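You operate a simulated robot arm through the tools that you are given. There is no shell and no other tool. Be economical: measure what you need, move in short steps, check, and stop when the job is done.

You run a simulated robot arm. Do the job below in one go: nothing can be reset, and whatever is moved stays where it is left.

TASK
Put a sticker on the green and yellow apples from the padded tray and pack both in the punnet.
Fine: one sticker each, none wasted, no bruises.

Only the result counts: the job must be done as asked and must still hold three seconds after the hand-in. Knocking over, shifting, dropping, spilling or breaking anything else fails it.

THE ROBOT
A 7-joint arm with a two-finger parallel gripper, fixed in place. Base frame: the origin is at the foot of the arm, x ahead of it, y to its left, z up; the work surface is at about z = 792. Lengths are in mm, angles in rad, forces in N, time in s.
Its first joint turns from -2.897 to 2.897 rad. Payload 4.4 kg.
Tool frame: the origin (TCP) lies between the finger pads and is the grasp point; the fingertips stand 23 mm ahead of it; z points along the fingers, y is the line along which they close. The gripper opens to 94 mm. The fingers are 38 mm wide and 10 mm thick; the gripper's body (54 by 96 mm) begins 39 mm behind the TCP.
Orientation is that of the tool frame in the base frame, as a unit quaternion [x, y, z, w]. With the fingers straight down and closing along the base's y, the tool's x points along the base's -x, its y along +y and its z along -z.

THE INTERFACE
- The arm moves only by the tool move_arm. Its argument "increments" is a list of rows, each a list of 2 entries, a list of its own where there are three numbers: the shift along the tool's x, y, z in units of 150 mm (1.0 is 150 mm), then the turn, a rotation vector about the tool's x, y, z in units of 180 degrees (1.0 is 180 degrees). In form: [[[dx, dy, dz], [ax, ay, az]], ...]. A call has 1 to 8 rows; each row is the pose to reach, as a shift and turn from the pose commanded when the call began, along the tool's axes at that moment. "hand" is the closure in counts, from 0 (fully open) to 255 (shut), set as the call begins (left out, the last holds). A call with a number of a shift or a turn outside -1 to 1 is refused whole. Rows are played at 5 a second. More than 50 mm and 0.15 rad between two rows, or a gripper value outside its range, and nothing of the call is played. Where a pose cannot be reached the arm comes as near as it can. A force on the tool above 40 N (or 10 N above the force at the start of the call, whichever is more), or a blocked arm, ends the call early, and 0.2 s more pass. Each finger travels about 72 mm/s and halts on what it meets, pressing with about 23 N; the grip force reading is that of the motor and also rises with nothing between the fingers. The clock runs only during rows and for 0.2 s after the last one: add rows that repeat a pose to give the fingers time. The reply holds the time, the measured pose of the TCP, the force on the tool along the base axes, the opening and the grip force, in the units named above and with some noise, with the torque about the TCP (base axes, N m) and any sound that the robot's microphone picked up.
- Cameras (640 x 400 px; columns grow to the right, rows downward): "scene" is fixed at [216.8, -492.3, 1511.9]; the picture's right is [0.60, -0.80, 0.00], its down [-0.36, -0.28, -0.89] and it looks along [0.71, 0.54, -0.46] (base axes); focal length 323 px, centre (320, 200). "wrist" rides on the gripper at [86, 16, -74] in the tool frame; the picture's right is [-0.18, 0.98, 0.00], its down [-0.58, -0.11, -0.81] and it looks along [-0.79, -0.15, 0.59] (tool axes); focal length 243 px, centre (320, 200). There is no depth. A picture from a camera that has moved, and an enlarged one, comes with that camera's place and axes in the base frame and with its lens. The place of the scene camera against the robot may be out by one fixed shift of up to 18 mm in any direction.
- capture(camera): a new picture of that camera. The clock stands still meanwhile.
- zoom(camera, box): a new picture of the part [left, top, right, bottom] of that camera's present view, enlarged. The clock stands still meanwhile.
- job_done(): hands the job in; it is judged then, once.

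Work in short steps. Places have to be worked out from the pictures, the camera data and where the tool is seen: move nearer, look again, correct. Check each grasp and each placing, and mend what went wrong. You have 120 turns and 84 pictures in all, those below and enlarged ones among them. Open the gripper and draw the arm clear of the work before you hand the job in, unless the task says otherwise; then end with one line.

The tools are called after "Call:" as name(argument=value, ...) on one line, values as JSON. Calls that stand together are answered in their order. move_arm: Moves the arm, as the interface text tells. Its arguments: {"type":"object","properties":{"increments":{"type":"array","items":{"type":"array"}},"hand":{"type":"number"}},"required":["increments"]} The other tools are called the same way: capture (camera) takes a picture; zoom (camera, box) takes an enlarged picture of a part of a camera's view; job_done () hands the job in.

At the start:

```text
clock: 0.0
ee_pos: [685.1, 375.8, 1172.8]
ee_rot: [-0.002, 1.0, 0.0, 0.0]
ft_force: [0.4, 0.4, -0.2]
ft_torque: [-0.03, -0.01, -0.03]
opening: 94.1
grip_force: 0.0
```

scene: 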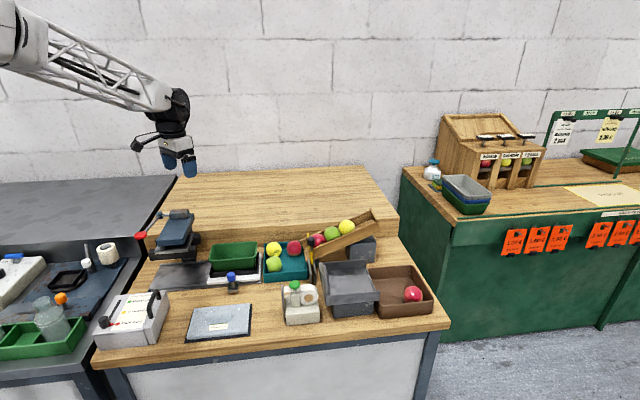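
wrist: 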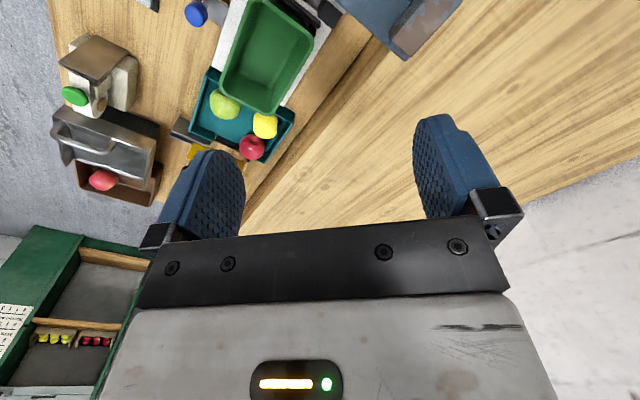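

The overview shows the bench with the padded tray (teal), punnet (green), and something like a label dispenser. I zoom in to identify everything.

Call:
zoom(camera="scene", box=[200, 200, 360, 300])

Call:
zoom(camera="scene", box=[260, 240, 450, 340])

Call:
zoom(camera="scene", box=[80, 200, 270, 350])

Call:
zoom(camera="wrist", box=[40, 0, 360, 200])

```text
4.00 times, centred on (280, 250) of scene
camera zoom: at [216.8, -492.3, 1511.9], right [0.6, -0.8, 0.0], down [-0.36, -0.28, -0.89], along [0.71, 0.54, -0.46], focal length 1293 px, centre (480, 0)
```

zoom: 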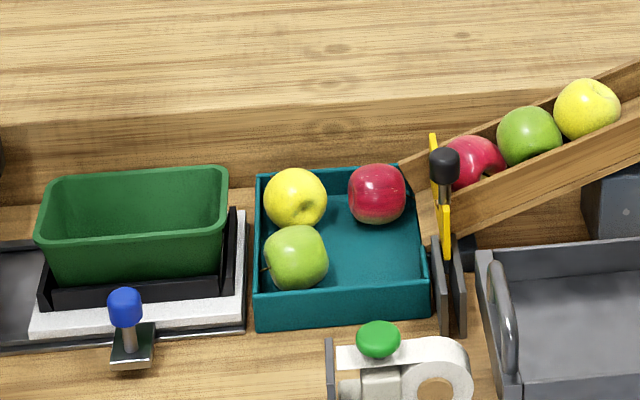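

```text
3.37 times, centred on (355, 290) of scene
camera zoom: at [216.8, -492.3, 1511.9], right [0.6, -0.8, 0.0], down [-0.36, -0.28, -0.89], along [0.71, 0.54, -0.46], focal length 1089 px, centre (202, -103)
```

zoom: 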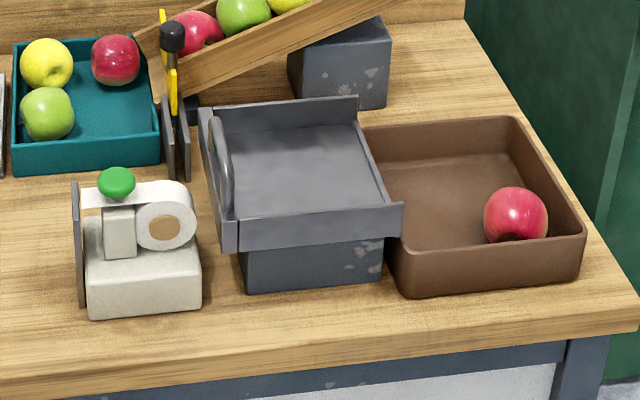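

```text
2.67 times, centred on (175, 275) of scene
camera zoom: at [216.8, -492.3, 1511.9], right [0.6, -0.8, 0.0], down [-0.36, -0.28, -0.89], along [0.71, 0.54, -0.46], focal length 862 px, centre (707, 0)
```

zoom: 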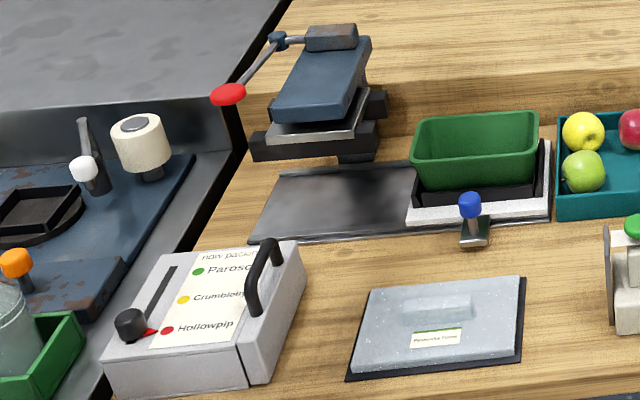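

```text
2.00 times, centred on (200, 100) of wrist
camera zoom: at [599.3, 392.9, 1249.2], right [0.18, 0.98, 0.0], down [0.58, -0.11, 0.81], along [0.79, -0.15, -0.59], focal length 485 px, centre (560, 400)
```

zoom: 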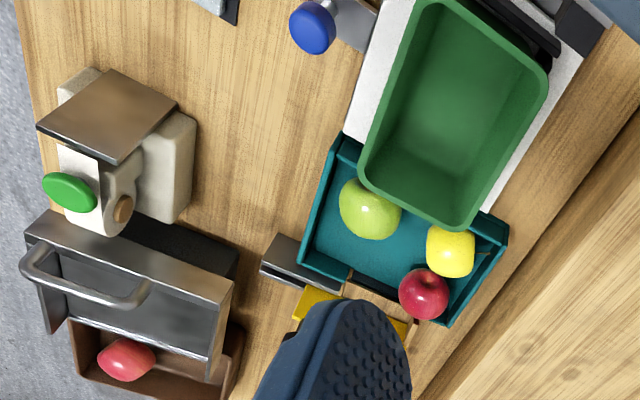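

I look closer at the sticker machine and at the selector box and the lidded item.

Call:
zoom(camera="scene", box=[276, 275, 332, 330])

Call:
zoom(camera="scene", box=[90, 285, 260, 355])

Call:
zoom(camera="scene", box=[430, 90, 640, 240])

Call:
zoom(camera="wrist", box=[50, 20, 170, 120])

```text
7.27 times, centred on (304, 302) of scene
camera zoom: at [216.8, -492.3, 1511.9], right [0.6, -0.8, 0.0], down [-0.36, -0.28, -0.89], along [0.71, 0.54, -0.46], focal length 2351 px, centre (436, -546)
```

zoom: 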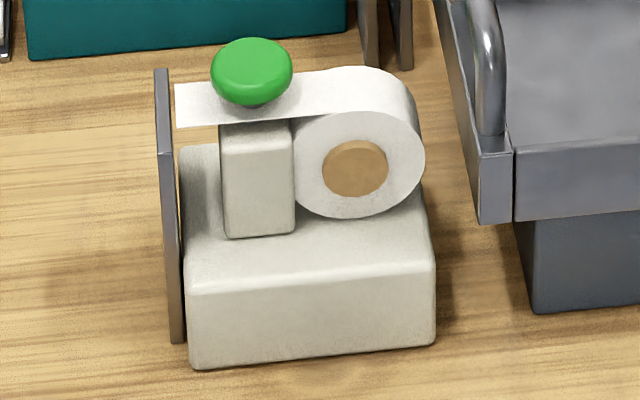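

```text
3.76 times, centred on (175, 320) of scene
camera zoom: at [216.8, -492.3, 1511.9], right [0.6, -0.8, 0.0], down [-0.36, -0.28, -0.89], along [0.71, 0.54, -0.46], focal length 1217 px, centre (866, -252)
```

zoom: 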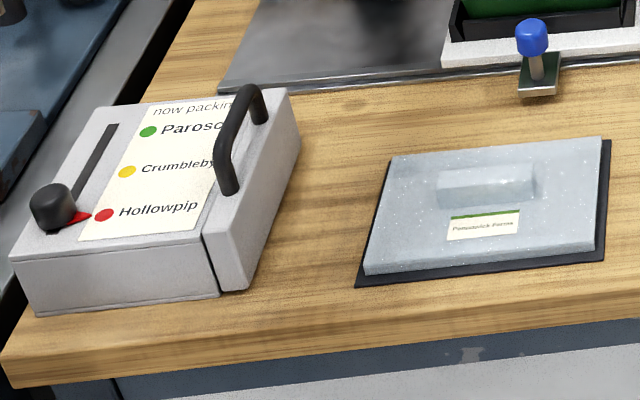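

```text
2.67 times, centred on (535, 165) of scene
camera zoom: at [216.8, -492.3, 1511.9], right [0.6, -0.8, 0.0], down [-0.36, -0.28, -0.89], along [0.71, 0.54, -0.46], focal length 862 px, centre (-253, 293)
```

zoom: 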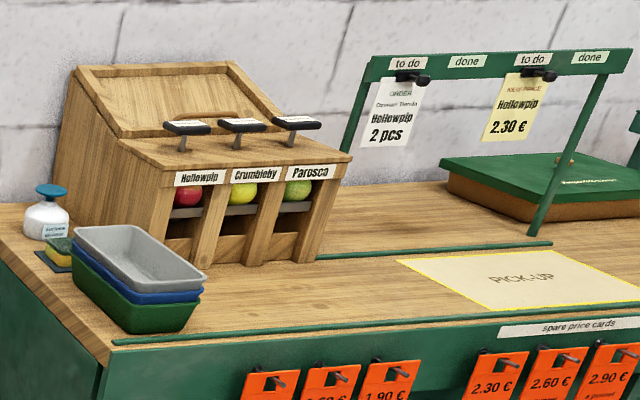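

```text
4.00 times, centred on (110, 70) of wrist
camera zoom: at [599.3, 392.9, 1249.2], right [0.18, 0.98, 0.0], down [0.58, -0.11, 0.81], along [0.79, -0.15, -0.59], focal length 970 px, centre (1160, 720)
```

zoom: 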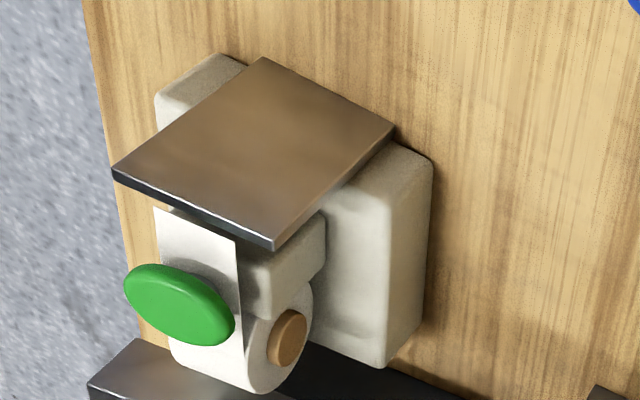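

The sticker machine stands near (690,-40), turned about 45°, with a plate facing the arm. I bring the wrist camera round for a close look at it, in two calls.

Call:
move_arm(increments=[[[0.25, -0.25, 0.0], [0, 0, 0.04]], [[0.5, -0.5, 0.1], [0, 0, 0.08]], [[0.75, -0.75, 0.25], [0, 0, 0.12]], [[0.9, -0.9, 0.3], [0, 0, 0.15]], [[0.98, -1.0, 0.4], [0, 0, 0.189]]])

```text
refused: row 1 steps farther than a row can; nothing moved
```

The first row was slightly over 50 mm, so I use smaller steps.

Call:
move_arm(increments=[[[0.2, -0.2, 0.0], [0, 0, 0.03]], [[0.4, -0.4, 0.06], [0, 0, 0.06]], [[0.6, -0.6, 0.13], [0, 0, 0.09]], [[0.8, -0.8, 0.25], [0, 0, 0.125]], [[0.9, -0.92, 0.35], [0, 0, 0.16]], [[0.98, -1.0, 0.45], [0, 0, 0.189]]])

```text
clock: 1.4
ee_pos: [540.9, 225.0, 1105.7]
ee_rot: [0.293, 0.956, 0.001, -0.001]
ft_force: [-0.4, -0.5, -0.3]
ft_torque: [-0.02, 0.0, 0.0]
opening: 94.0
grip_force: 0.0
```

Good. Now I finish the approach to the viewpoint.

Call:
move_arm(increments=[[[-0.13, -0.2, 0.16], [0, 0, 0]], [[-0.26, -0.4, 0.33], [0, 0, 0]], [[-0.38, -0.6, 0.49], [0, 0, 0]]])

Call:
capture(camera="wrist")

```text
clock: 2.2
ee_pos: [537.8, 116.9, 1036.2]
ee_rot: [0.292, 0.956, 0.0, -0.001]
ft_force: [-0.3, -0.9, -0.1]
ft_torque: [-0.01, -0.02, -0.01]
opening: 93.8
grip_force: 0.1
```

```text
73 pictures are left
camera wrist: at [475.4, 178.3, 1111.2], right [0.7, 0.71, 0.0], down [0.42, -0.42, 0.81], along [0.57, -0.57, -0.59], focal length 243 px, centre (320, 200)
```

wrist: 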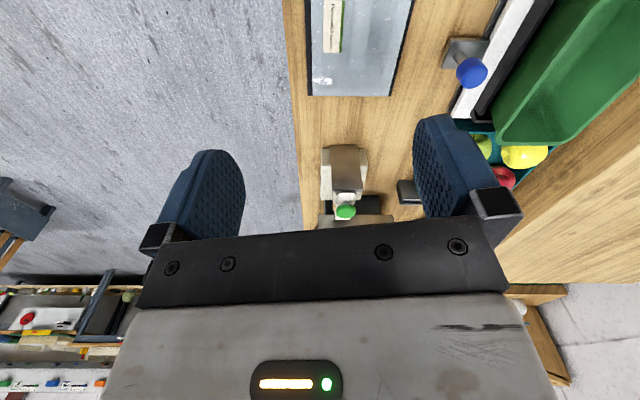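

The machine is in view at (345,180). I zoom on it and on the surroundings.

Call:
zoom(camera="wrist", box=[300, 130, 400, 230])

```text
4.00 times, centred on (350, 180) of wrist
camera zoom: at [475.4, 178.3, 1111.2], right [0.7, 0.71, 0.0], down [0.42, -0.42, 0.81], along [0.57, -0.57, -0.59], focal length 970 px, centre (200, 280)
```

zoom: 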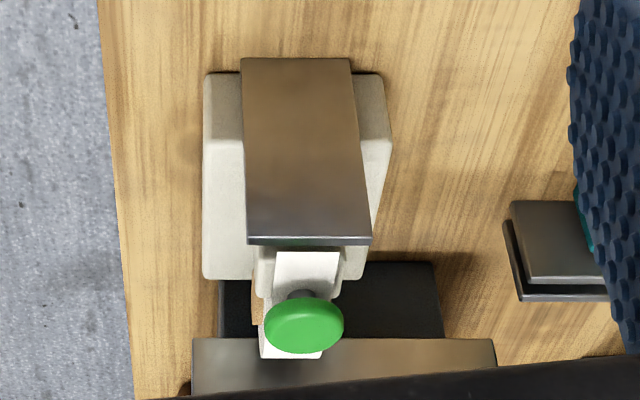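

The plate's top is near (703,7,887), the green knob near (728,-18,895), and the strip ends just behind the plate top. Now I look at the tray from closer, with the tool turned back square.

Call:
move_arm(increments=[[[-0.06, 0.2, 0.1], [0, 0, -0.038]], [[-0.12, 0.4, 0.2], [0, 0, -0.076]], [[-0.18, 0.6, 0.3], [0, 0, -0.114]], [[-0.23, 0.75, 0.4], [0, 0, -0.152]], [[-0.263, 0.813, 0.487], [0, 0, -0.189]]])

Call:
capture(camera="wrist")

Call:
zoom(camera="wrist", box=[180, 50, 460, 225])

```text
clock: 3.4
ee_pos: [638.4, 199.4, 960.4]
ee_rot: [-0.001, 1.0, 0.0, 0.0]
ft_force: [0.3, -0.4, 0.1]
ft_torque: [-0.01, 0.03, 0.0]
opening: 93.8
grip_force: 0.0
```

```text
71 pictures are left
camera wrist: at [553.1, 215.8, 1035.4], right [0.18, 0.98, 0.0], down [0.58, -0.11, 0.81], along [0.79, -0.15, -0.59], focal length 243 px, centre (320, 200)
```

wrist: 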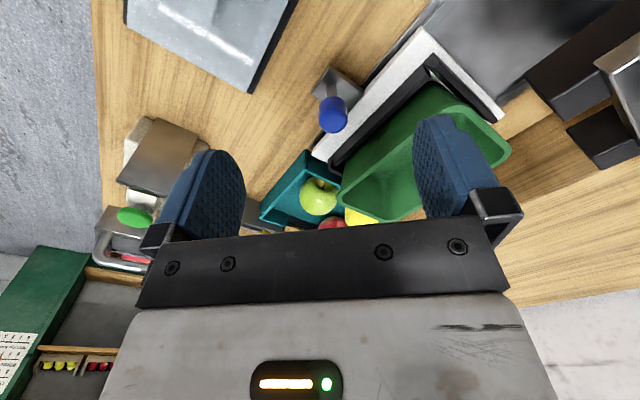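

```text
2.29 times, centred on (320, 138) of wrist
camera zoom: at [553.1, 215.8, 1035.4], right [0.18, 0.98, 0.0], down [0.58, -0.11, 0.81], along [0.79, -0.15, -0.59], focal length 555 px, centre (320, 343)
```

zoom: 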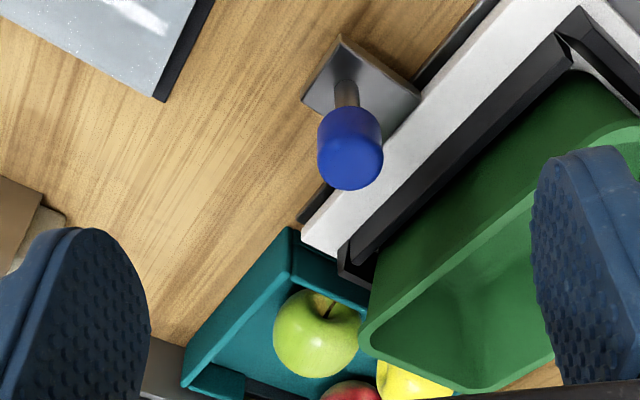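

The palm hides part of the tray. I rise and move forward so the tray appears near the picture's top, where the camera looks steeply down.

Call:
move_arm(increments=[[[-0.1, 0.0, -0.3], [0, 0, 0]], [[-0.35, -0.0, -0.48], [0, 0, 0]], [[-0.65, 0, -0.57], [0, 0, 0]], [[-0.95, 0, -0.57], [0, 0, 0]], [[-1.0, 0, -0.57], [0, 0, 0]]])

Call:
zoom(camera="wrist", box=[180, 0, 460, 175])

```text
clock: 4.6
ee_pos: [788.6, 200.5, 1042.7]
ee_rot: [0.0, 1.0, 0.0, 0.0]
ft_force: [-0.2, -0.6, -0.3]
ft_torque: [0.02, 0.02, 0.01]
opening: 94.0
grip_force: 0.0
```

```text
2.29 times, centred on (320, 88) of wrist
camera zoom: at [703.1, 216.1, 1118.8], right [0.18, 0.98, 0.0], down [0.58, -0.11, 0.81], along [0.79, -0.15, -0.59], focal length 555 px, centre (320, 457)
```

zoom: 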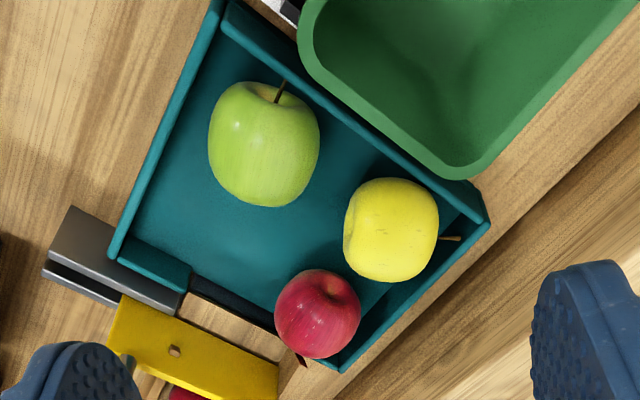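

The tray is now clear: green apple ≈(831,163,820), yellow ≈(892,222), red ≈(943,170), with the tray turned 45° and the punnet rim about 20 mm outside the tray wall. I go above the green apple with a 45° yaw and the opening cut to about 76 mm so the fingers clear the yellow apple.

Call:
move_arm(hand=49, increments=[[[-0.05, -0.04, 0.1], [0, 0, 0.042]], [[-0.1, -0.08, 0.2], [0, 0, 0.084]], [[-0.15, -0.12, 0.35], [0, 0, 0.126]], [[-0.2, -0.17, 0.5], [0, 0, 0.168]], [[-0.25, -0.21, 0.62], [0, 0, 0.21]], [[-0.283, -0.25, 0.75], [0, 0, 0.25]], [[-0.283, -0.25, 0.75], [0, 0, 0.25]]])

Call:
capture(camera="wrist")

Call:
zoom(camera="scene", box=[220, 180, 380, 280])

```text
clock: 6.2
ee_pos: [830.3, 161.8, 934.7]
ee_rot: [0.384, 0.923, 0.0, 0.0]
ft_force: [0.1, 0.0, 0.3]
ft_torque: [0.01, 0.01, 0.03]
opening: 76.0
grip_force: 0.0
```

```text
68 pictures are left
camera wrist: at [781.3, 234.2, 1008.7], right [0.83, 0.56, 0.0], down [0.33, -0.49, 0.81], along [0.45, -0.67, -0.59], focal length 243 px, centre (320, 200)
```

wrist: 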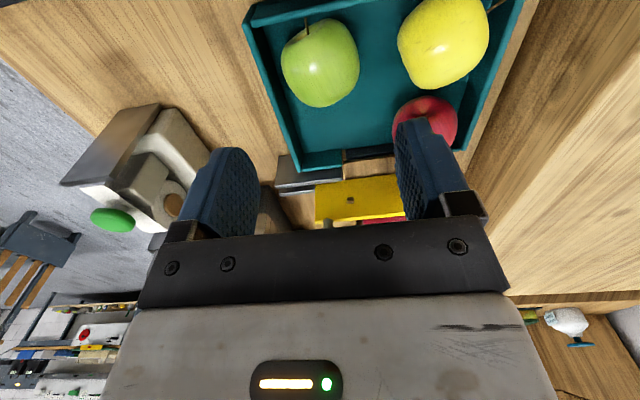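

```text
4.00 times, centred on (300, 230) of scene
camera zoom: at [216.8, -492.3, 1511.9], right [0.6, -0.8, 0.0], down [-0.36, -0.28, -0.89], along [0.71, 0.54, -0.46], focal length 1293 px, centre (400, 80)
```

zoom: 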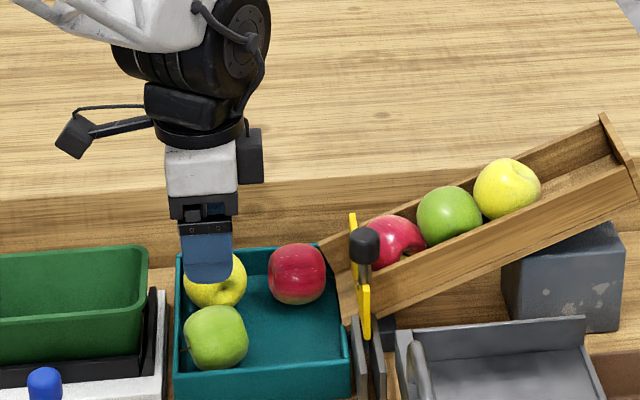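

Green refined to (829,163). I descend straight down to TCP z≈832 with the fingers either side along the wall direction.

Call:
move_arm(increments=[[[0, 0, 0.2], [0, 0, 0]], [[0, 0.0, 0.4], [0, 0, 0]], [[0, 0, 0.55], [0, 0, 0]], [[0, 0, 0.685], [0, 0, 0]]])

Call:
capture(camera="wrist")

Call:
zoom(camera="scene", box=[220, 200, 360, 290])

```text
clock: 7.2
ee_pos: [830.1, 163.4, 843.2]
ee_rot: [0.383, 0.924, 0.002, 0.003]
ft_force: [-9.5, -2.5, 12.2]
ft_torque: [-0.24, 0.82, -0.13]
opening: 79.4
grip_force: 3.6
stopped in row 4: the force on the tool passed its limit at 77 N (the readings are from after the stop); the commanded pose is now the measured one
```

```text
66 pictures are left
camera wrist: at [780.7, 235.6, 918.4], right [0.83, 0.56, 0.01], down [0.33, -0.49, 0.81], along [0.46, -0.66, -0.59], focal length 243 px, centre (320, 200)
```

wrist: 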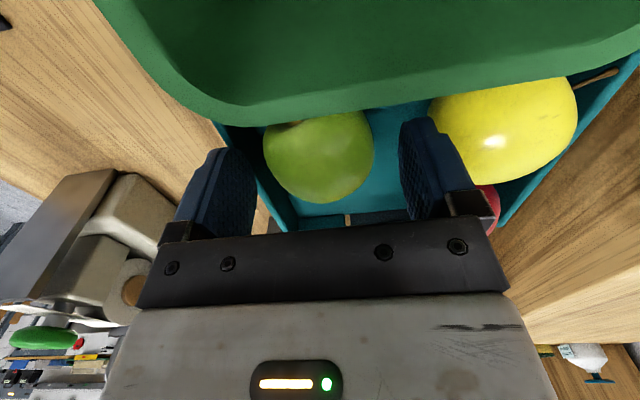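

```text
4.44 times, centred on (290, 245) of scene
camera zoom: at [216.8, -492.3, 1511.9], right [0.6, -0.8, 0.0], down [-0.36, -0.28, -0.89], along [0.71, 0.54, -0.46], focal length 1436 px, centre (453, 0)
```

zoom: 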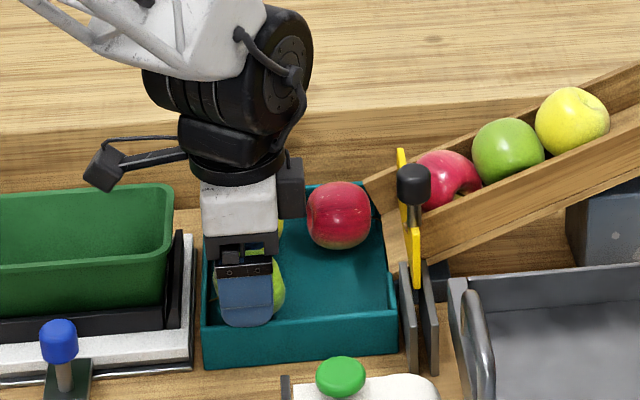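

The stop came from the outer finger touching the tray's front rim (rim ≈ z 820); the apple and tray look unmoved. The apple is too near the walls, so I rise 4 mm and grip it lightly with the tips, then drag it inward for finger room.

Call:
move_arm(increments=[[[0, 0.02, -0.03], [0, 0, 0]], [[0, 0.02, -0.03], [0, 0, 0]]])

Call:
move_arm(hand=95, increments=[[[0, 0, 0], [0, 0, 0]], [[0, 0, 0], [0, 0, 0]], [[0, 0, 0], [0, 0, 0]]])

Call:
capture(camera="wrist")

```text
clock: 7.8
ee_pos: [832.7, 163.9, 847.0]
ee_rot: [0.383, 0.924, 0.001, 0.003]
ft_force: [0.9, -0.5, 0.3]
ft_torque: [0.01, 0.01, 0.03]
opening: 75.9
grip_force: 0.1
```

```text
clock: 8.6
ee_pos: [833.1, 163.9, 848.4]
ee_rot: [0.382, 0.924, 0.002, 0.003]
ft_force: [0.4, 0.1, 0.4]
ft_torque: [-0.01, 0.04, -0.03]
opening: 59.1
grip_force: 0.2
```

```text
64 pictures are left
camera wrist: at [783.4, 237.5, 922.8], right [0.83, 0.56, 0.01], down [0.33, -0.49, 0.81], along [0.46, -0.66, -0.59], focal length 243 px, centre (320, 200)
```

wrist: 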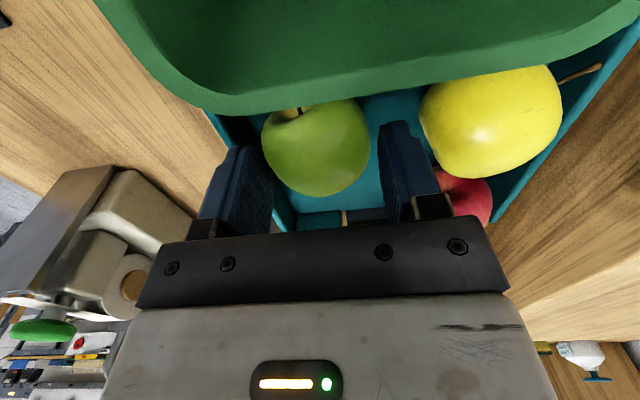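

The apple is centred between the fingers. I close gently a bit further until contact.

Call:
move_arm(hand=108, increments=[[[0, 0, 0], [0, 0, 0]], [[0, 0, 0], [0, 0, 0]], [[0, 0, 0], [0, 0, 0]]])

```text
clock: 9.4
ee_pos: [833.6, 164.8, 847.6]
ee_rot: [0.382, 0.924, 0.002, 0.003]
ft_force: [-0.7, -0.4, 1.2]
ft_torque: [-0.06, 0.0, 0.01]
opening: 55.4
grip_force: 1.6
```

Light contact at 55.4 mm with 1.6 N. I drag the apple inward about 36 mm along −tool x and 10 mm along +tool y, in gentle steps.

Call:
move_arm(hand=112, increments=[[[0, 0, 0], [0, 0, 0]], [[-0.04, 0.0, 0], [0, 0, 0]], [[-0.08, 0.02, 0], [0, 0, 0]], [[-0.12, 0.03, 0], [0, 0, 0]], [[-0.16, 0.045, 0], [0, 0, 0]], [[-0.2, 0.06, 0], [0, 0, 0]], [[-0.24, 0.07, 0], [0, 0, 0]], [[-0.24, 0.07, 0], [0, 0, 0]]])

Call:
capture(camera="wrist")

```text
clock: 11.2
ee_pos: [865.5, 146.5, 847.5]
ee_rot: [0.383, 0.924, 0.003, 0.003]
ft_force: [-5.8, 6.4, 15.1]
ft_torque: [0.3, 0.4, -0.02]
opening: 53.9
grip_force: 22.7
```

```text
63 pictures are left
camera wrist: at [816.2, 218.4, 922.7], right [0.83, 0.56, 0.01], down [0.33, -0.49, 0.81], along [0.46, -0.66, -0.59], focal length 243 px, centre (320, 200)
```

wrist: 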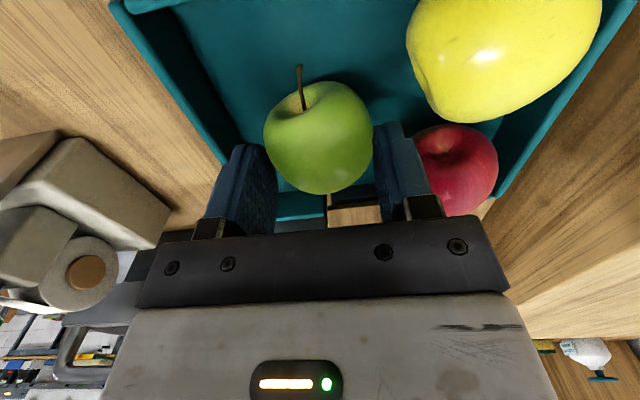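

The apple followed and now has room on all sides. I open to about 66 mm and descend 19 mm for a proper grasp.

Call:
move_arm(hand=76, increments=[[[0, 0, 0], [0, 0, 0]], [[0, 0, 0], [0, 0, 0]], [[0, 0, 0.04], [0, 0, 0]], [[0, 0, 0.08], [0, 0, 0]], [[0, 0, 0.125], [0, 0, 0]], [[0, 0, 0.125], [0, 0, 0]]])

Call:
capture(camera="wrist")

```text
clock: 12.6
ee_pos: [865.9, 147.7, 829.7]
ee_rot: [0.383, 0.924, 0.002, 0.003]
ft_force: [0.7, -0.3, 0.3]
ft_torque: [0.01, 0.02, 0.02]
opening: 66.1
grip_force: 0.0
```

```text
62 pictures are left
camera wrist: at [816.1, 220.1, 904.1], right [0.83, 0.56, 0.01], down [0.33, -0.49, 0.81], along [0.46, -0.66, -0.59], focal length 243 px, centre (320, 200)
```

wrist: 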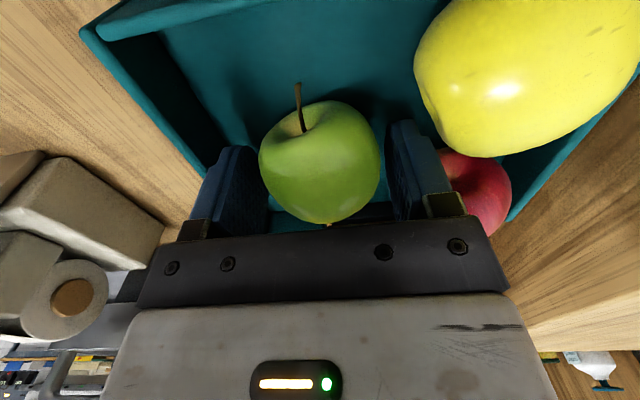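

The apple sits well between the fingers, about 5 mm toward tool +x. I shift 4 mm and close gently.

Call:
move_arm(hand=104, increments=[[[0.03, 0, 0], [0, 0, 0]], [[0.03, 0, 0.0], [0, 0, 0]], [[0.03, 0, 0.0], [0, 0, 0]], [[0.03, 0, 0], [0, 0, 0]]])

```text
clock: 13.6
ee_pos: [861.9, 149.5, 828.7]
ee_rot: [0.382, 0.924, 0.001, 0.002]
ft_force: [-0.2, -0.6, 0.6]
ft_torque: [-0.04, -0.01, 0.01]
opening: 55.7
grip_force: 0.3
```

Barely touching at 55.7 mm; I close a little more.

Call:
move_arm(hand=109, increments=[[[0, 0, 0], [0, 0, 0]], [[0, 0, 0.0], [0, 0, 0]]])

```text
clock: 14.2
ee_pos: [862.5, 149.4, 828.8]
ee_rot: [0.383, 0.924, 0.001, 0.002]
ft_force: [0.0, 0.8, 0.2]
ft_torque: [-0.04, 0.03, -0.03]
opening: 54.9
grip_force: 22.8
```

Gripped at 54.9 mm. I lift slowly and check.

Call:
move_arm(increments=[[[0, 0, -0.05], [0, 0, 0]], [[0, 0, -0.12], [0, 0, 0]], [[0, 0, -0.25], [0, 0, 0]], [[0, 0, -0.4], [0, 0, 0]], [[0, 0, -0.6], [0, 0, 0]], [[0, 0, -0.8], [0, 0, 0]]])

Call:
capture(camera="wrist")

```text
clock: 15.6
ee_pos: [863.7, 148.8, 949.3]
ee_rot: [0.383, 0.924, 0.001, 0.002]
ft_force: [-0.4, 0.1, -0.3]
ft_torque: [0.01, 0.0, 0.02]
opening: 54.5
grip_force: 23.1
```

```text
61 pictures are left
camera wrist: at [814.1, 222.0, 1023.9], right [0.83, 0.56, 0.0], down [0.33, -0.49, 0.81], along [0.46, -0.66, -0.59], focal length 243 px, centre (320, 200)
```

wrist: 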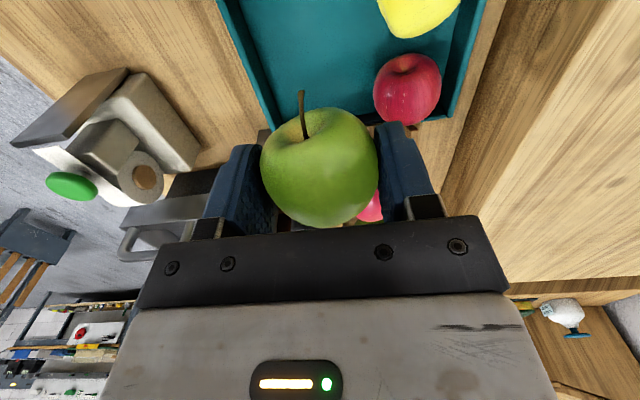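

The green apple is held firmly. I carry it to a standoff in front of the plate, about 50 mm short of it.

Call:
move_arm(increments=[[[0.08, -0.2, 0], [0, 0, 0]], [[0.16, -0.45, 0], [0, 0, 0]], [[0.25, -0.7, 0], [0, 0, 0]], [[0.35, -0.95, 0], [0, 0, 0]]])

Call:
move_arm(increments=[[[0.12, -0.2, 0], [0, 0, 0]], [[0.25, -0.4, 0.1], [0, 0, 0]], [[0.28, -0.48, 0.35], [0, 0, 0]], [[0.28, -0.48, 0.6], [0, 0, 0]]])

Call:
capture(camera="wrist")

Call:
zoom(camera="scene", box=[240, 240, 352, 330])

```text
clock: 16.6
ee_pos: [725.4, 89.1, 947.0]
ee_rot: [0.383, 0.924, 0.003, 0.002]
ft_force: [0.1, -0.1, -0.8]
ft_torque: [0.01, -0.05, 0.01]
opening: 55.1
grip_force: 23.3
```

```text
clock: 17.6
ee_pos: [648.5, 68.2, 858.0]
ee_rot: [0.382, 0.924, 0.002, 0.002]
ft_force: [-0.3, 1.1, 0.1]
ft_torque: [0.02, 0.01, 0.0]
opening: 55.0
grip_force: 22.8
```

```text
60 pictures are left
camera wrist: at [598.8, 140.4, 932.5], right [0.83, 0.56, 0.01], down [0.33, -0.49, 0.81], along [0.46, -0.66, -0.59], focal length 243 px, centre (320, 200)
```

wrist: 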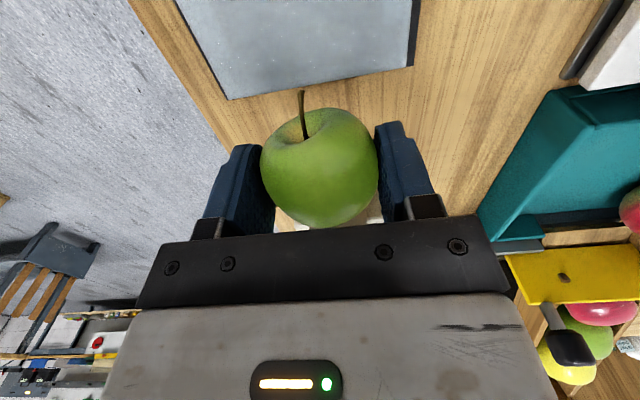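

```text
4.44 times, centred on (296, 285) of scene
camera zoom: at [216.8, -492.3, 1511.9], right [0.6, -0.8, 0.0], down [-0.36, -0.28, -0.89], along [0.71, 0.54, -0.46], focal length 1436 px, centre (427, -178)
```

zoom: 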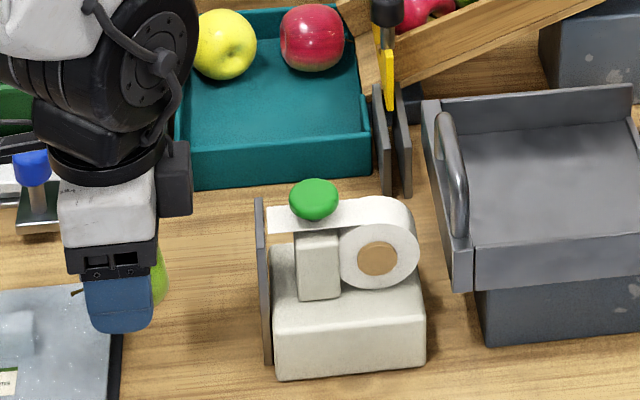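

The gap to the plate is about 60 mm. I advance 48 mm along −tool x and look.

Call:
move_arm(increments=[[[-0.12, 0, 0], [0, 0, 0]], [[-0.24, 0, 0], [0, 0, 0]], [[-0.32, 0, 0], [0, 0, 0]]])

Call:
zoom(camera="scene", box=[256, 265, 336, 330])

```text
clock: 18.4
ee_pos: [679.3, 32.9, 856.7]
ee_rot: [0.383, 0.924, 0.002, 0.003]
ft_force: [0.1, 0.6, -0.7]
ft_torque: [0.01, -0.01, 0.02]
opening: 54.7
grip_force: 23.1
```

```text
6.15 times, centred on (296, 298) of scene
camera zoom: at [216.8, -492.3, 1511.9], right [0.6, -0.8, 0.0], down [-0.36, -0.28, -0.89], along [0.71, 0.54, -0.46], focal length 1989 px, centre (468, -400)
```

zoom: 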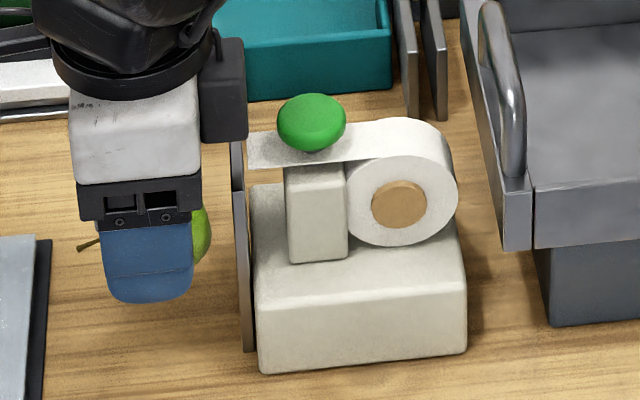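

A box on the wrist sticks out past the apple just above the plate's top, so I raise 20 mm to keep it clear of the green knob. Then I advance 8 mm.

Call:
move_arm(increments=[[[0, 0, -0.07], [0, 0, 0]], [[0, 0, -0.133], [0, 0, 0]], [[-0.03, 0, -0.133], [0, 0, 0]], [[-0.055, 0, -0.133], [0, 0, 0]]])

Call:
zoom(camera="scene", box=[256, 265, 336, 330])

```text
clock: 19.4
ee_pos: [682.9, 27.5, 877.0]
ee_rot: [0.383, 0.924, 0.001, 0.002]
ft_force: [-0.2, 0.4, -1.4]
ft_torque: [-0.03, -0.01, -0.03]
opening: 55.1
grip_force: 22.9
```

```text
6.15 times, centred on (296, 298) of scene
camera zoom: at [216.8, -492.3, 1511.9], right [0.6, -0.8, 0.0], down [-0.36, -0.28, -0.89], along [0.71, 0.54, -0.46], focal length 1989 px, centre (468, -400)
```

zoom: 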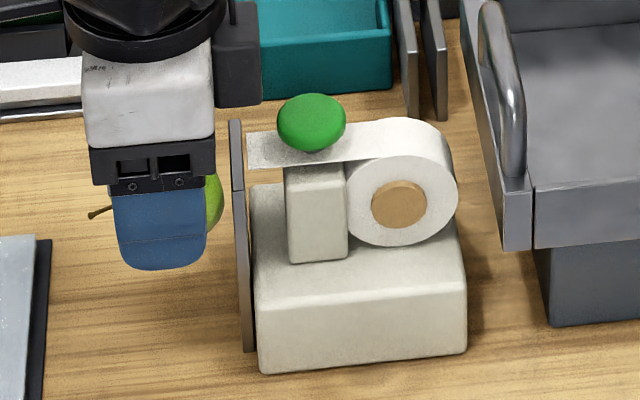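

Now well clear above. About 4 mm remains; I advance in 1 mm steps, watching the force.

Call:
move_arm(increments=[[[-0.01, 0, 0], [0, 0, 0]], [[-0.02, 0, 0], [0, 0, 0]], [[-0.025, 0, 0], [0, 0, 0]]])

```text
clock: 20.2
ee_pos: [685.1, 23.8, 876.5]
ee_rot: [0.383, 0.924, 0.002, 0.002]
ft_force: [-8.1, 14.7, -0.6]
ft_torque: [0.17, 0.05, 0.06]
opening: 55.1
grip_force: 23.2
```

Contact with about 17 N. I check for any effect at once.

Call:
zoom(camera="scene", box=[266, 270, 330, 322])

Call:
capture(camera="wrist")

```text
7.69 times, centred on (298, 296) of scene
camera zoom: at [216.8, -492.3, 1511.9], right [0.6, -0.8, 0.0], down [-0.36, -0.28, -0.89], along [0.71, 0.54, -0.46], focal length 2486 px, centre (489, -538)
```

zoom: 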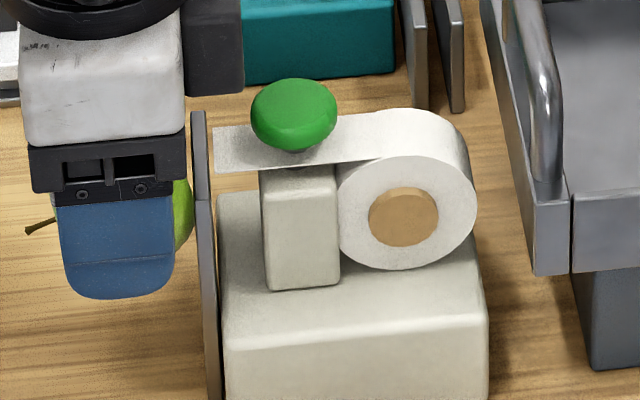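

```text
55 pictures are left
camera wrist: at [636.2, 96.7, 952.5], right [0.83, 0.56, 0.01], down [0.33, -0.49, 0.81], along [0.46, -0.66, -0.59], focal length 243 px, centre (320, 200)
```

wrist: 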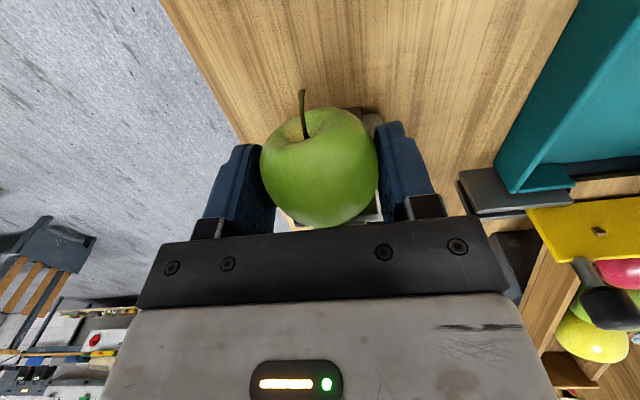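

The plate feels rigid and no sound came. I back off 75 mm, rise, and turn the apple's pressed face toward the scene camera to see if a sticker took.

Call:
move_arm(increments=[[[0.1, 0, 0], [0, 0, 0]], [[0.3, 0, 0], [0, 0, 0]], [[0.5, 0, -0.15], [0, 0, 0]], [[0.6, 0, -0.4], [0, 0, 0]], [[0.6, 0, -0.6], [0, 0, 0]]])

Call:
move_arm(increments=[[[0, 0, 0], [0, 0, 0.047]], [[0, 0, 0], [0, 0, 0.094]], [[0, 0, 0], [0, 0, 0.141]], [[0, 0, 0], [0, 0, 0.188]], [[0, 0, 0], [0, 0, 0.235]], [[0, 0, 0], [0, 0, 0.282]], [[0, 0, 0], [0, 0, 0.329]], [[0, 0, 0], [0, 0, 0.376]]])

Call:
zoom(camera="scene", box=[210, 215, 338, 325])

```text
clock: 21.4
ee_pos: [621.0, 86.6, 967.1]
ee_rot: [0.384, 0.924, 0.001, 0.003]
ft_force: [0.5, -0.1, -1.2]
ft_torque: [-0.04, -0.04, 0.01]
opening: 55.0
grip_force: 23.3
```

```text
clock: 23.2
ee_pos: [621.6, 86.9, 966.4]
ee_rot: [0.833, 0.553, 0.003, 0.002]
ft_force: [-1.1, 0.1, -0.3]
ft_torque: [-0.02, 0.03, -0.04]
opening: 55.2
grip_force: 16.0
```

```text
3.64 times, centred on (274, 270) of scene
camera zoom: at [216.8, -492.3, 1511.9], right [0.6, -0.8, 0.0], down [-0.36, -0.28, -0.89], along [0.71, 0.54, -0.46], focal length 1175 px, centre (487, -54)
```

zoom: 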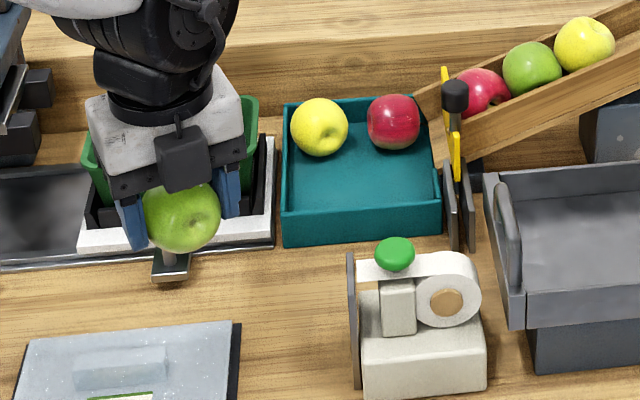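

No sticker on the pressed face (the calyx side), so the plate alone does nothing; the green knob likely issues the sticker. I turn back and return the apple to the tray to free the gripper.

Call:
move_arm(hand=111, increments=[[[0, 0, 0], [0, 0, -0.047]], [[0, 0, 0], [0, 0, -0.094]], [[0, 0, 0], [0, 0, -0.141]], [[0, 0, 0], [0, 0, -0.188]], [[0, 0, 0], [0, 0, -0.235]], [[0, 0, 0], [0, 0, -0.282]], [[0, 0, 0], [0, 0, -0.329]], [[0, 0, 0], [0, 0, -0.376]]])

Call:
move_arm(increments=[[[-0.15, 0.25, 0], [0, 0, 0]], [[-0.3, 0.5, 0], [0, 0, 0]], [[-0.4, 0.75, 0], [0, 0, 0]], [[-0.4, 1.0, 0], [0, 0, 0]]])

```text
clock: 25.0
ee_pos: [621.3, 84.7, 967.2]
ee_rot: [0.382, 0.924, 0.002, 0.002]
ft_force: [-0.6, -0.9, -1.2]
ft_torque: [-0.03, 0.0, -0.02]
opening: 55.1
grip_force: 23.0
```

```text
clock: 26.0
ee_pos: [769.6, 149.5, 966.8]
ee_rot: [0.383, 0.924, 0.001, 0.003]
ft_force: [-0.5, 0.2, -1.3]
ft_torque: [-0.02, 0.0, -0.01]
opening: 54.6
grip_force: 23.0
```

Next I go over the tray's middle and lower most of the way.

Call:
move_arm(increments=[[[-0.2, 0.2, 0], [0, 0, 0]], [[-0.438, 0.434, 0], [0, 0, 0]], [[-0.438, 0.434, 0.3], [0, 0, 0]], [[-0.438, 0.434, 0.6], [0, 0, 0]], [[-0.438, 0.434, 0.85], [0, 0, 0]]])

Call:
move_arm(increments=[[[0, 0, 0.02], [0, 0, 0]], [[0, 0, 0.04], [0, 0, 0]], [[0, 0, 0.055], [0, 0, 0]], [[0, 0, 0.064], [0, 0, 0]]])

```text
clock: 27.2
ee_pos: [864.7, 148.5, 839.9]
ee_rot: [0.383, 0.924, 0.003, 0.003]
ft_force: [0.6, 0.2, -0.1]
ft_torque: [-0.02, 0.0, -0.01]
opening: 54.6
grip_force: 23.0
```

```text
clock: 28.2
ee_pos: [863.1, 149.6, 830.9]
ee_rot: [0.383, 0.924, 0.002, 0.003]
ft_force: [0.8, -0.2, -0.9]
ft_torque: [-0.02, 0.0, 0.02]
opening: 55.0
grip_force: 22.8
```

Two millimetres remain to the height at which it was gripped; I lower that and open to 66 mm.

Call:
move_arm(increments=[[[0, 0, 0.008], [0, 0, 0]], [[0, 0, 0.014], [0, 0, 0]], [[0, 0, 0.014], [0, 0, 0]]])

Call:
move_arm(hand=76, increments=[[[0, 0, 0], [0, 0, 0]], [[0, 0, 0], [0, 0, 0]]])

Call:
move_arm(increments=[[[0, 0, -0.1], [0, 0, 0]], [[0, 0, -0.3], [0, 0, 0]], [[0, 0, -0.6], [0, 0, 0]], [[0, 0, -0.9], [0, 0, 0]]])

Call:
capture(camera="wrist")

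```text
clock: 29.0
ee_pos: [863.0, 148.8, 829.1]
ee_rot: [0.383, 0.924, 0.002, 0.003]
ft_force: [0.0, 1.3, -0.9]
ft_torque: [0.04, 0.0, 0.01]
opening: 54.7
grip_force: 22.6
```

```text
clock: 29.6
ee_pos: [864.3, 148.7, 829.4]
ee_rot: [0.383, 0.924, 0.001, 0.002]
ft_force: [0.1, -0.1, 0.4]
ft_torque: [0.0, -0.02, -0.01]
opening: 66.1
grip_force: 0.1
```

```text
clock: 30.6
ee_pos: [863.4, 150.5, 960.3]
ee_rot: [0.382, 0.924, 0.001, 0.001]
ft_force: [0.2, -0.1, -0.8]
ft_torque: [0.0, 0.02, 0.0]
opening: 66.0
grip_force: 0.0
```

```text
53 pictures are left
camera wrist: at [812.8, 223.3, 1036.4], right [0.83, 0.56, 0.0], down [0.33, -0.49, 0.81], along [0.46, -0.66, -0.59], focal length 243 px, centre (320, 200)
```

wrist: 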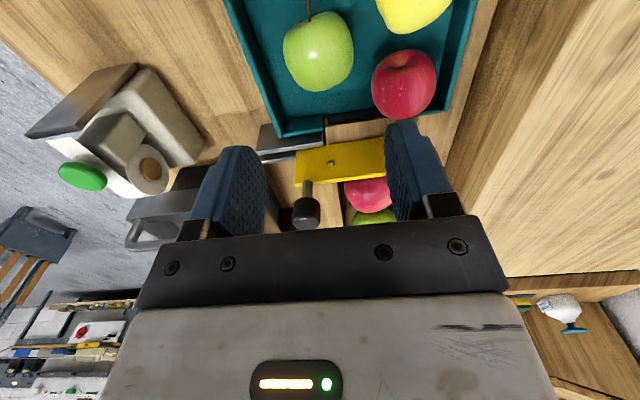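

Green rests safely in the tray. I move to hover above the machine's knob for a steep view.

Call:
move_arm(increments=[[[0, -0.2, -0.2], [0, 0, 0]], [[-0.03, -0.45, -0.3], [0, 0, 0]], [[-0.06, -0.75, -0.36], [0, 0, 0]], [[-0.06, -1.0, -0.36], [0, 0, 0]]])

Call:
move_arm(hand=255, increments=[[[-0.03, -0.2, 0], [0, 0, 0]], [[-0.06, -0.4, 0], [0, 0, 0]], [[-0.06, -0.4, 0], [0, 0, 0]], [[-0.06, -0.4, 0], [0, 0, 0]]])

Call:
capture(camera="wrist")

Call:
zoom(camera="wrist", box=[240, 0, 400, 120])

```text
clock: 31.6
ee_pos: [762.4, 36.9, 1015.6]
ee_rot: [0.383, 0.924, 0.002, 0.003]
ft_force: [-0.7, -0.8, 0.3]
ft_torque: [0.04, 0.01, 0.02]
opening: 65.9
grip_force: 0.0
```

```text
clock: 32.6
ee_pos: [727.2, -12.6, 1015.2]
ee_rot: [0.383, 0.924, 0.002, 0.002]
ft_force: [0.2, 0.2, 0.1]
ft_torque: [0.01, 0.03, 0.0]
opening: 0.3
grip_force: 22.4
```

```text
52 pictures are left
camera wrist: at [676.6, 60.3, 1090.8], right [0.83, 0.56, 0.01], down [0.33, -0.49, 0.81], along [0.46, -0.66, -0.59], focal length 243 px, centre (320, 200)
```

wrist: 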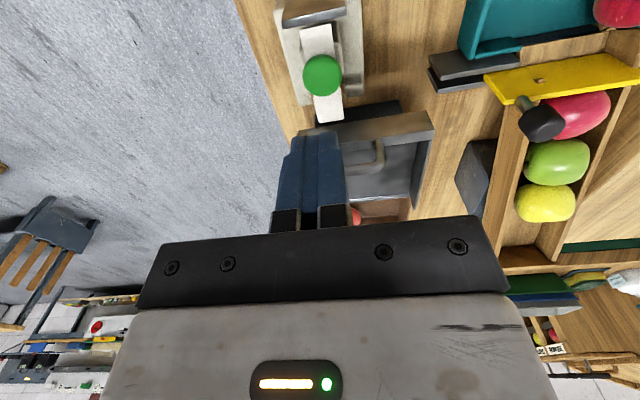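

```text
3.33 times, centred on (320, 60) of wrist
camera zoom: at [676.6, 60.3, 1090.8], right [0.83, 0.56, 0.01], down [0.33, -0.49, 0.81], along [0.46, -0.66, -0.59], focal length 809 px, centre (320, 667)
```

zoom: 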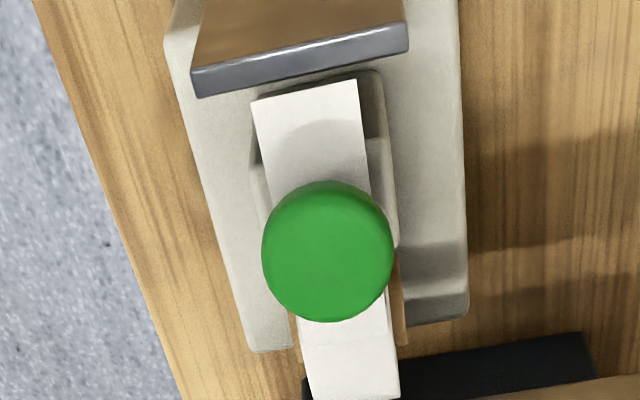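

The strip's tongue is bare and ends just behind the plate. I centre the closed fingertips over the knob (731,-14) and lower to just above it.

Call:
move_arm(increments=[[[-0.025, 0.011, 0.15], [0, 0, 0]], [[-0.025, 0.011, 0.3], [0, 0, 0]], [[-0.025, 0.011, 0.42], [0, 0, 0]], [[-0.025, 0.011, 0.46], [0, 0, 0]]])

Call:
zoom(camera="scene", box=[266, 260, 346, 325])

```text
clock: 33.6
ee_pos: [730.4, -15.5, 947.8]
ee_rot: [0.383, 0.924, 0.002, 0.003]
ft_force: [-0.3, -0.2, 0.0]
ft_torque: [0.0, -0.02, 0.01]
opening: 0.0
grip_force: 23.2
```

```text
6.15 times, centred on (306, 292) of scene
camera zoom: at [216.8, -492.3, 1511.9], right [0.6, -0.8, 0.0], down [-0.36, -0.28, -0.89], along [0.71, 0.54, -0.46], focal length 1989 px, centre (406, -369)
```

zoom: 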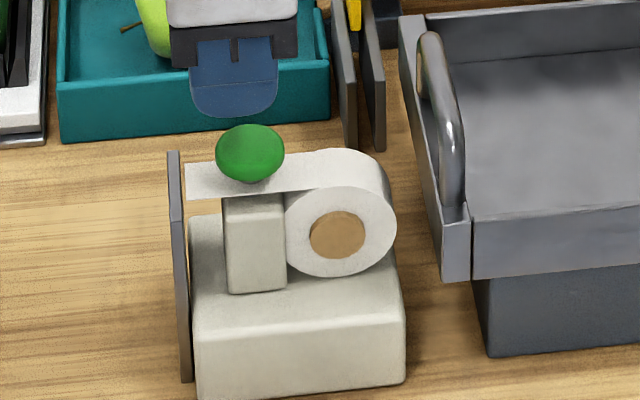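

The tips are about 10 mm above the knob and 6 mm short of its centre. I shift and descend gently in small steps.

Call:
move_arm(increments=[[[-0.04, 0, 0.02], [0, 0, 0]], [[-0.04, 0, 0.04], [0, 0, 0]], [[-0.04, 0, 0.055], [0, 0, 0]], [[-0.04, 0, 0.065], [0, 0, 0]], [[-0.04, 0, 0.075], [0, 0, 0]]])

```text
clock: 34.8
ee_pos: [735.3, -15.9, 936.6]
ee_rot: [0.383, 0.924, 0.002, 0.003]
ft_force: [0.7, 0.6, 0.0]
ft_torque: [0.0, 0.01, 0.02]
opening: 0.1
grip_force: 22.6
```

No contact yet at tip z≈914. I continue in 1 mm steps.

Call:
move_arm(increments=[[[0, 0, 0.01], [0, 0, 0]], [[0, 0, 0.018], [0, 0, 0]], [[0, 0, 0.026], [0, 0, 0]], [[0, 0, 0.034], [0, 0, 0]]])

```text
clock: 35.8
ee_pos: [734.8, -17.8, 932.1]
ee_rot: [0.382, 0.924, 0.002, 0.003]
ft_force: [-0.4, 0.0, -0.4]
ft_torque: [0.01, 0.01, -0.02]
opening: 0.1
grip_force: 22.8
```

Call:
move_arm(increments=[[[0, 0, 0.01], [0, 0, 0]], [[0, 0, 0.02], [0, 0, 0]], [[0, 0, 0.028], [0, 0, 0]], [[0, 0, 0.034], [0, 0, 0]]])

Call:
zoom(camera="scene", box=[276, 270, 332, 315])

```text
clock: 36.8
ee_pos: [735.3, -18.5, 927.0]
ee_rot: [0.382, 0.924, 0.002, 0.003]
ft_force: [0.2, -0.5, -0.4]
ft_torque: [0.03, -0.01, 0.0]
opening: 0.0
grip_force: 23.1
```

```text
8.89 times, centred on (304, 292) of scene
camera zoom: at [216.8, -492.3, 1511.9], right [0.6, -0.8, 0.0], down [-0.36, -0.28, -0.89], along [0.71, 0.54, -0.46], focal length 2873 px, centre (462, -622)
```

zoom: 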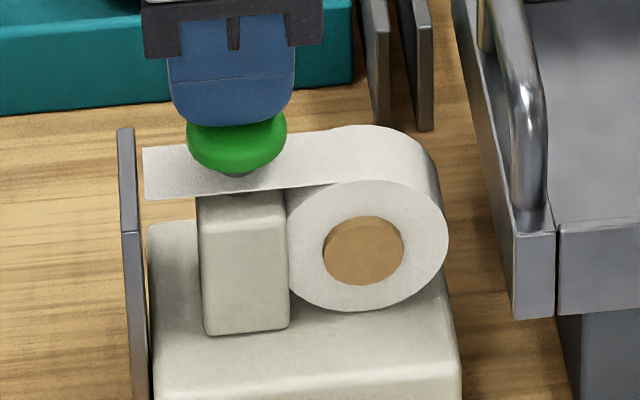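

The tips are practically on the knob. I press on in 1 mm steps, listening for a click.

Call:
move_arm(increments=[[[0, 0, 0.008], [0, 0, 0]], [[0, 0, 0.016], [0, 0, 0]], [[0, 0, 0.024], [0, 0, 0]]])

```text
clock: 37.6
ee_pos: [737.1, -16.9, 924.7]
ee_rot: [0.383, 0.924, 0.002, 0.003]
ft_force: [-0.6, -0.6, 1.2]
ft_torque: [0.01, 0.02, -0.04]
opening: 0.0
grip_force: 23.0
```

Call:
move_arm(increments=[[[0, 0, 0.008], [0, 0, 0]], [[0, 0, 0.016], [0, 0, 0]], [[0, 0, 0.024], [0, 0, 0]]])

```text
clock: 38.4
ee_pos: [734.4, -17.3, 920.1]
ee_rot: [0.383, 0.924, 0.002, 0.003]
ft_force: [0.9, -2.8, 2.7]
ft_torque: [-0.03, 0.01, -0.01]
opening: 0.0
grip_force: 22.9
```

Spring resistance has begun (2.7 N). I keep pressing slowly.

Call:
move_arm(increments=[[[0, 0, 0.008], [0, 0, 0]], [[0, 0, 0.016], [0, 0, 0]], [[0, 0, 0.024], [0, 0, 0]]])

```text
clock: 39.2
ee_pos: [734.4, -16.7, 919.0]
ee_rot: [0.383, 0.924, 0.002, 0.003]
ft_force: [-0.8, -1.6, 2.5]
ft_torque: [-0.06, 0.01, 0.0]
opening: 0.2
grip_force: 22.9
```

Call:
move_arm(increments=[[[0, 0, 0.01], [0, 0, 0]], [[0, 0, 0.02], [0, 0, 0]]])

Call:
zoom(camera="scene", box=[276, 270, 332, 315])

```text
clock: 39.8
ee_pos: [734.8, -17.7, 914.9]
ee_rot: [0.382, 0.924, 0.002, 0.003]
ft_force: [-1.3, -2.4, 2.4]
ft_torque: [-0.05, 0.06, -0.01]
opening: 0.0
grip_force: 23.0
heard: click
```

```text
8.89 times, centred on (304, 292) of scene
camera zoom: at [216.8, -492.3, 1511.9], right [0.6, -0.8, 0.0], down [-0.36, -0.28, -0.89], along [0.71, 0.54, -0.46], focal length 2873 px, centre (462, -622)
```

zoom: 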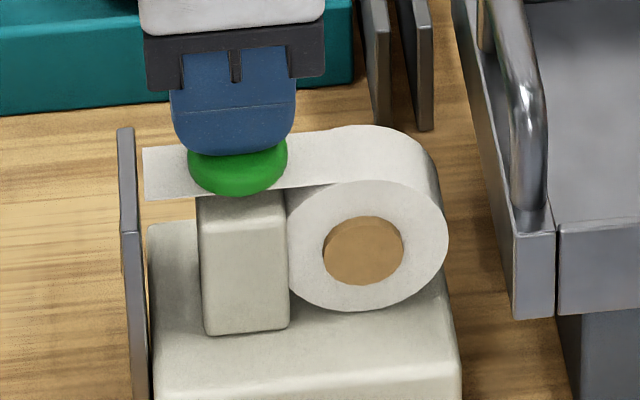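

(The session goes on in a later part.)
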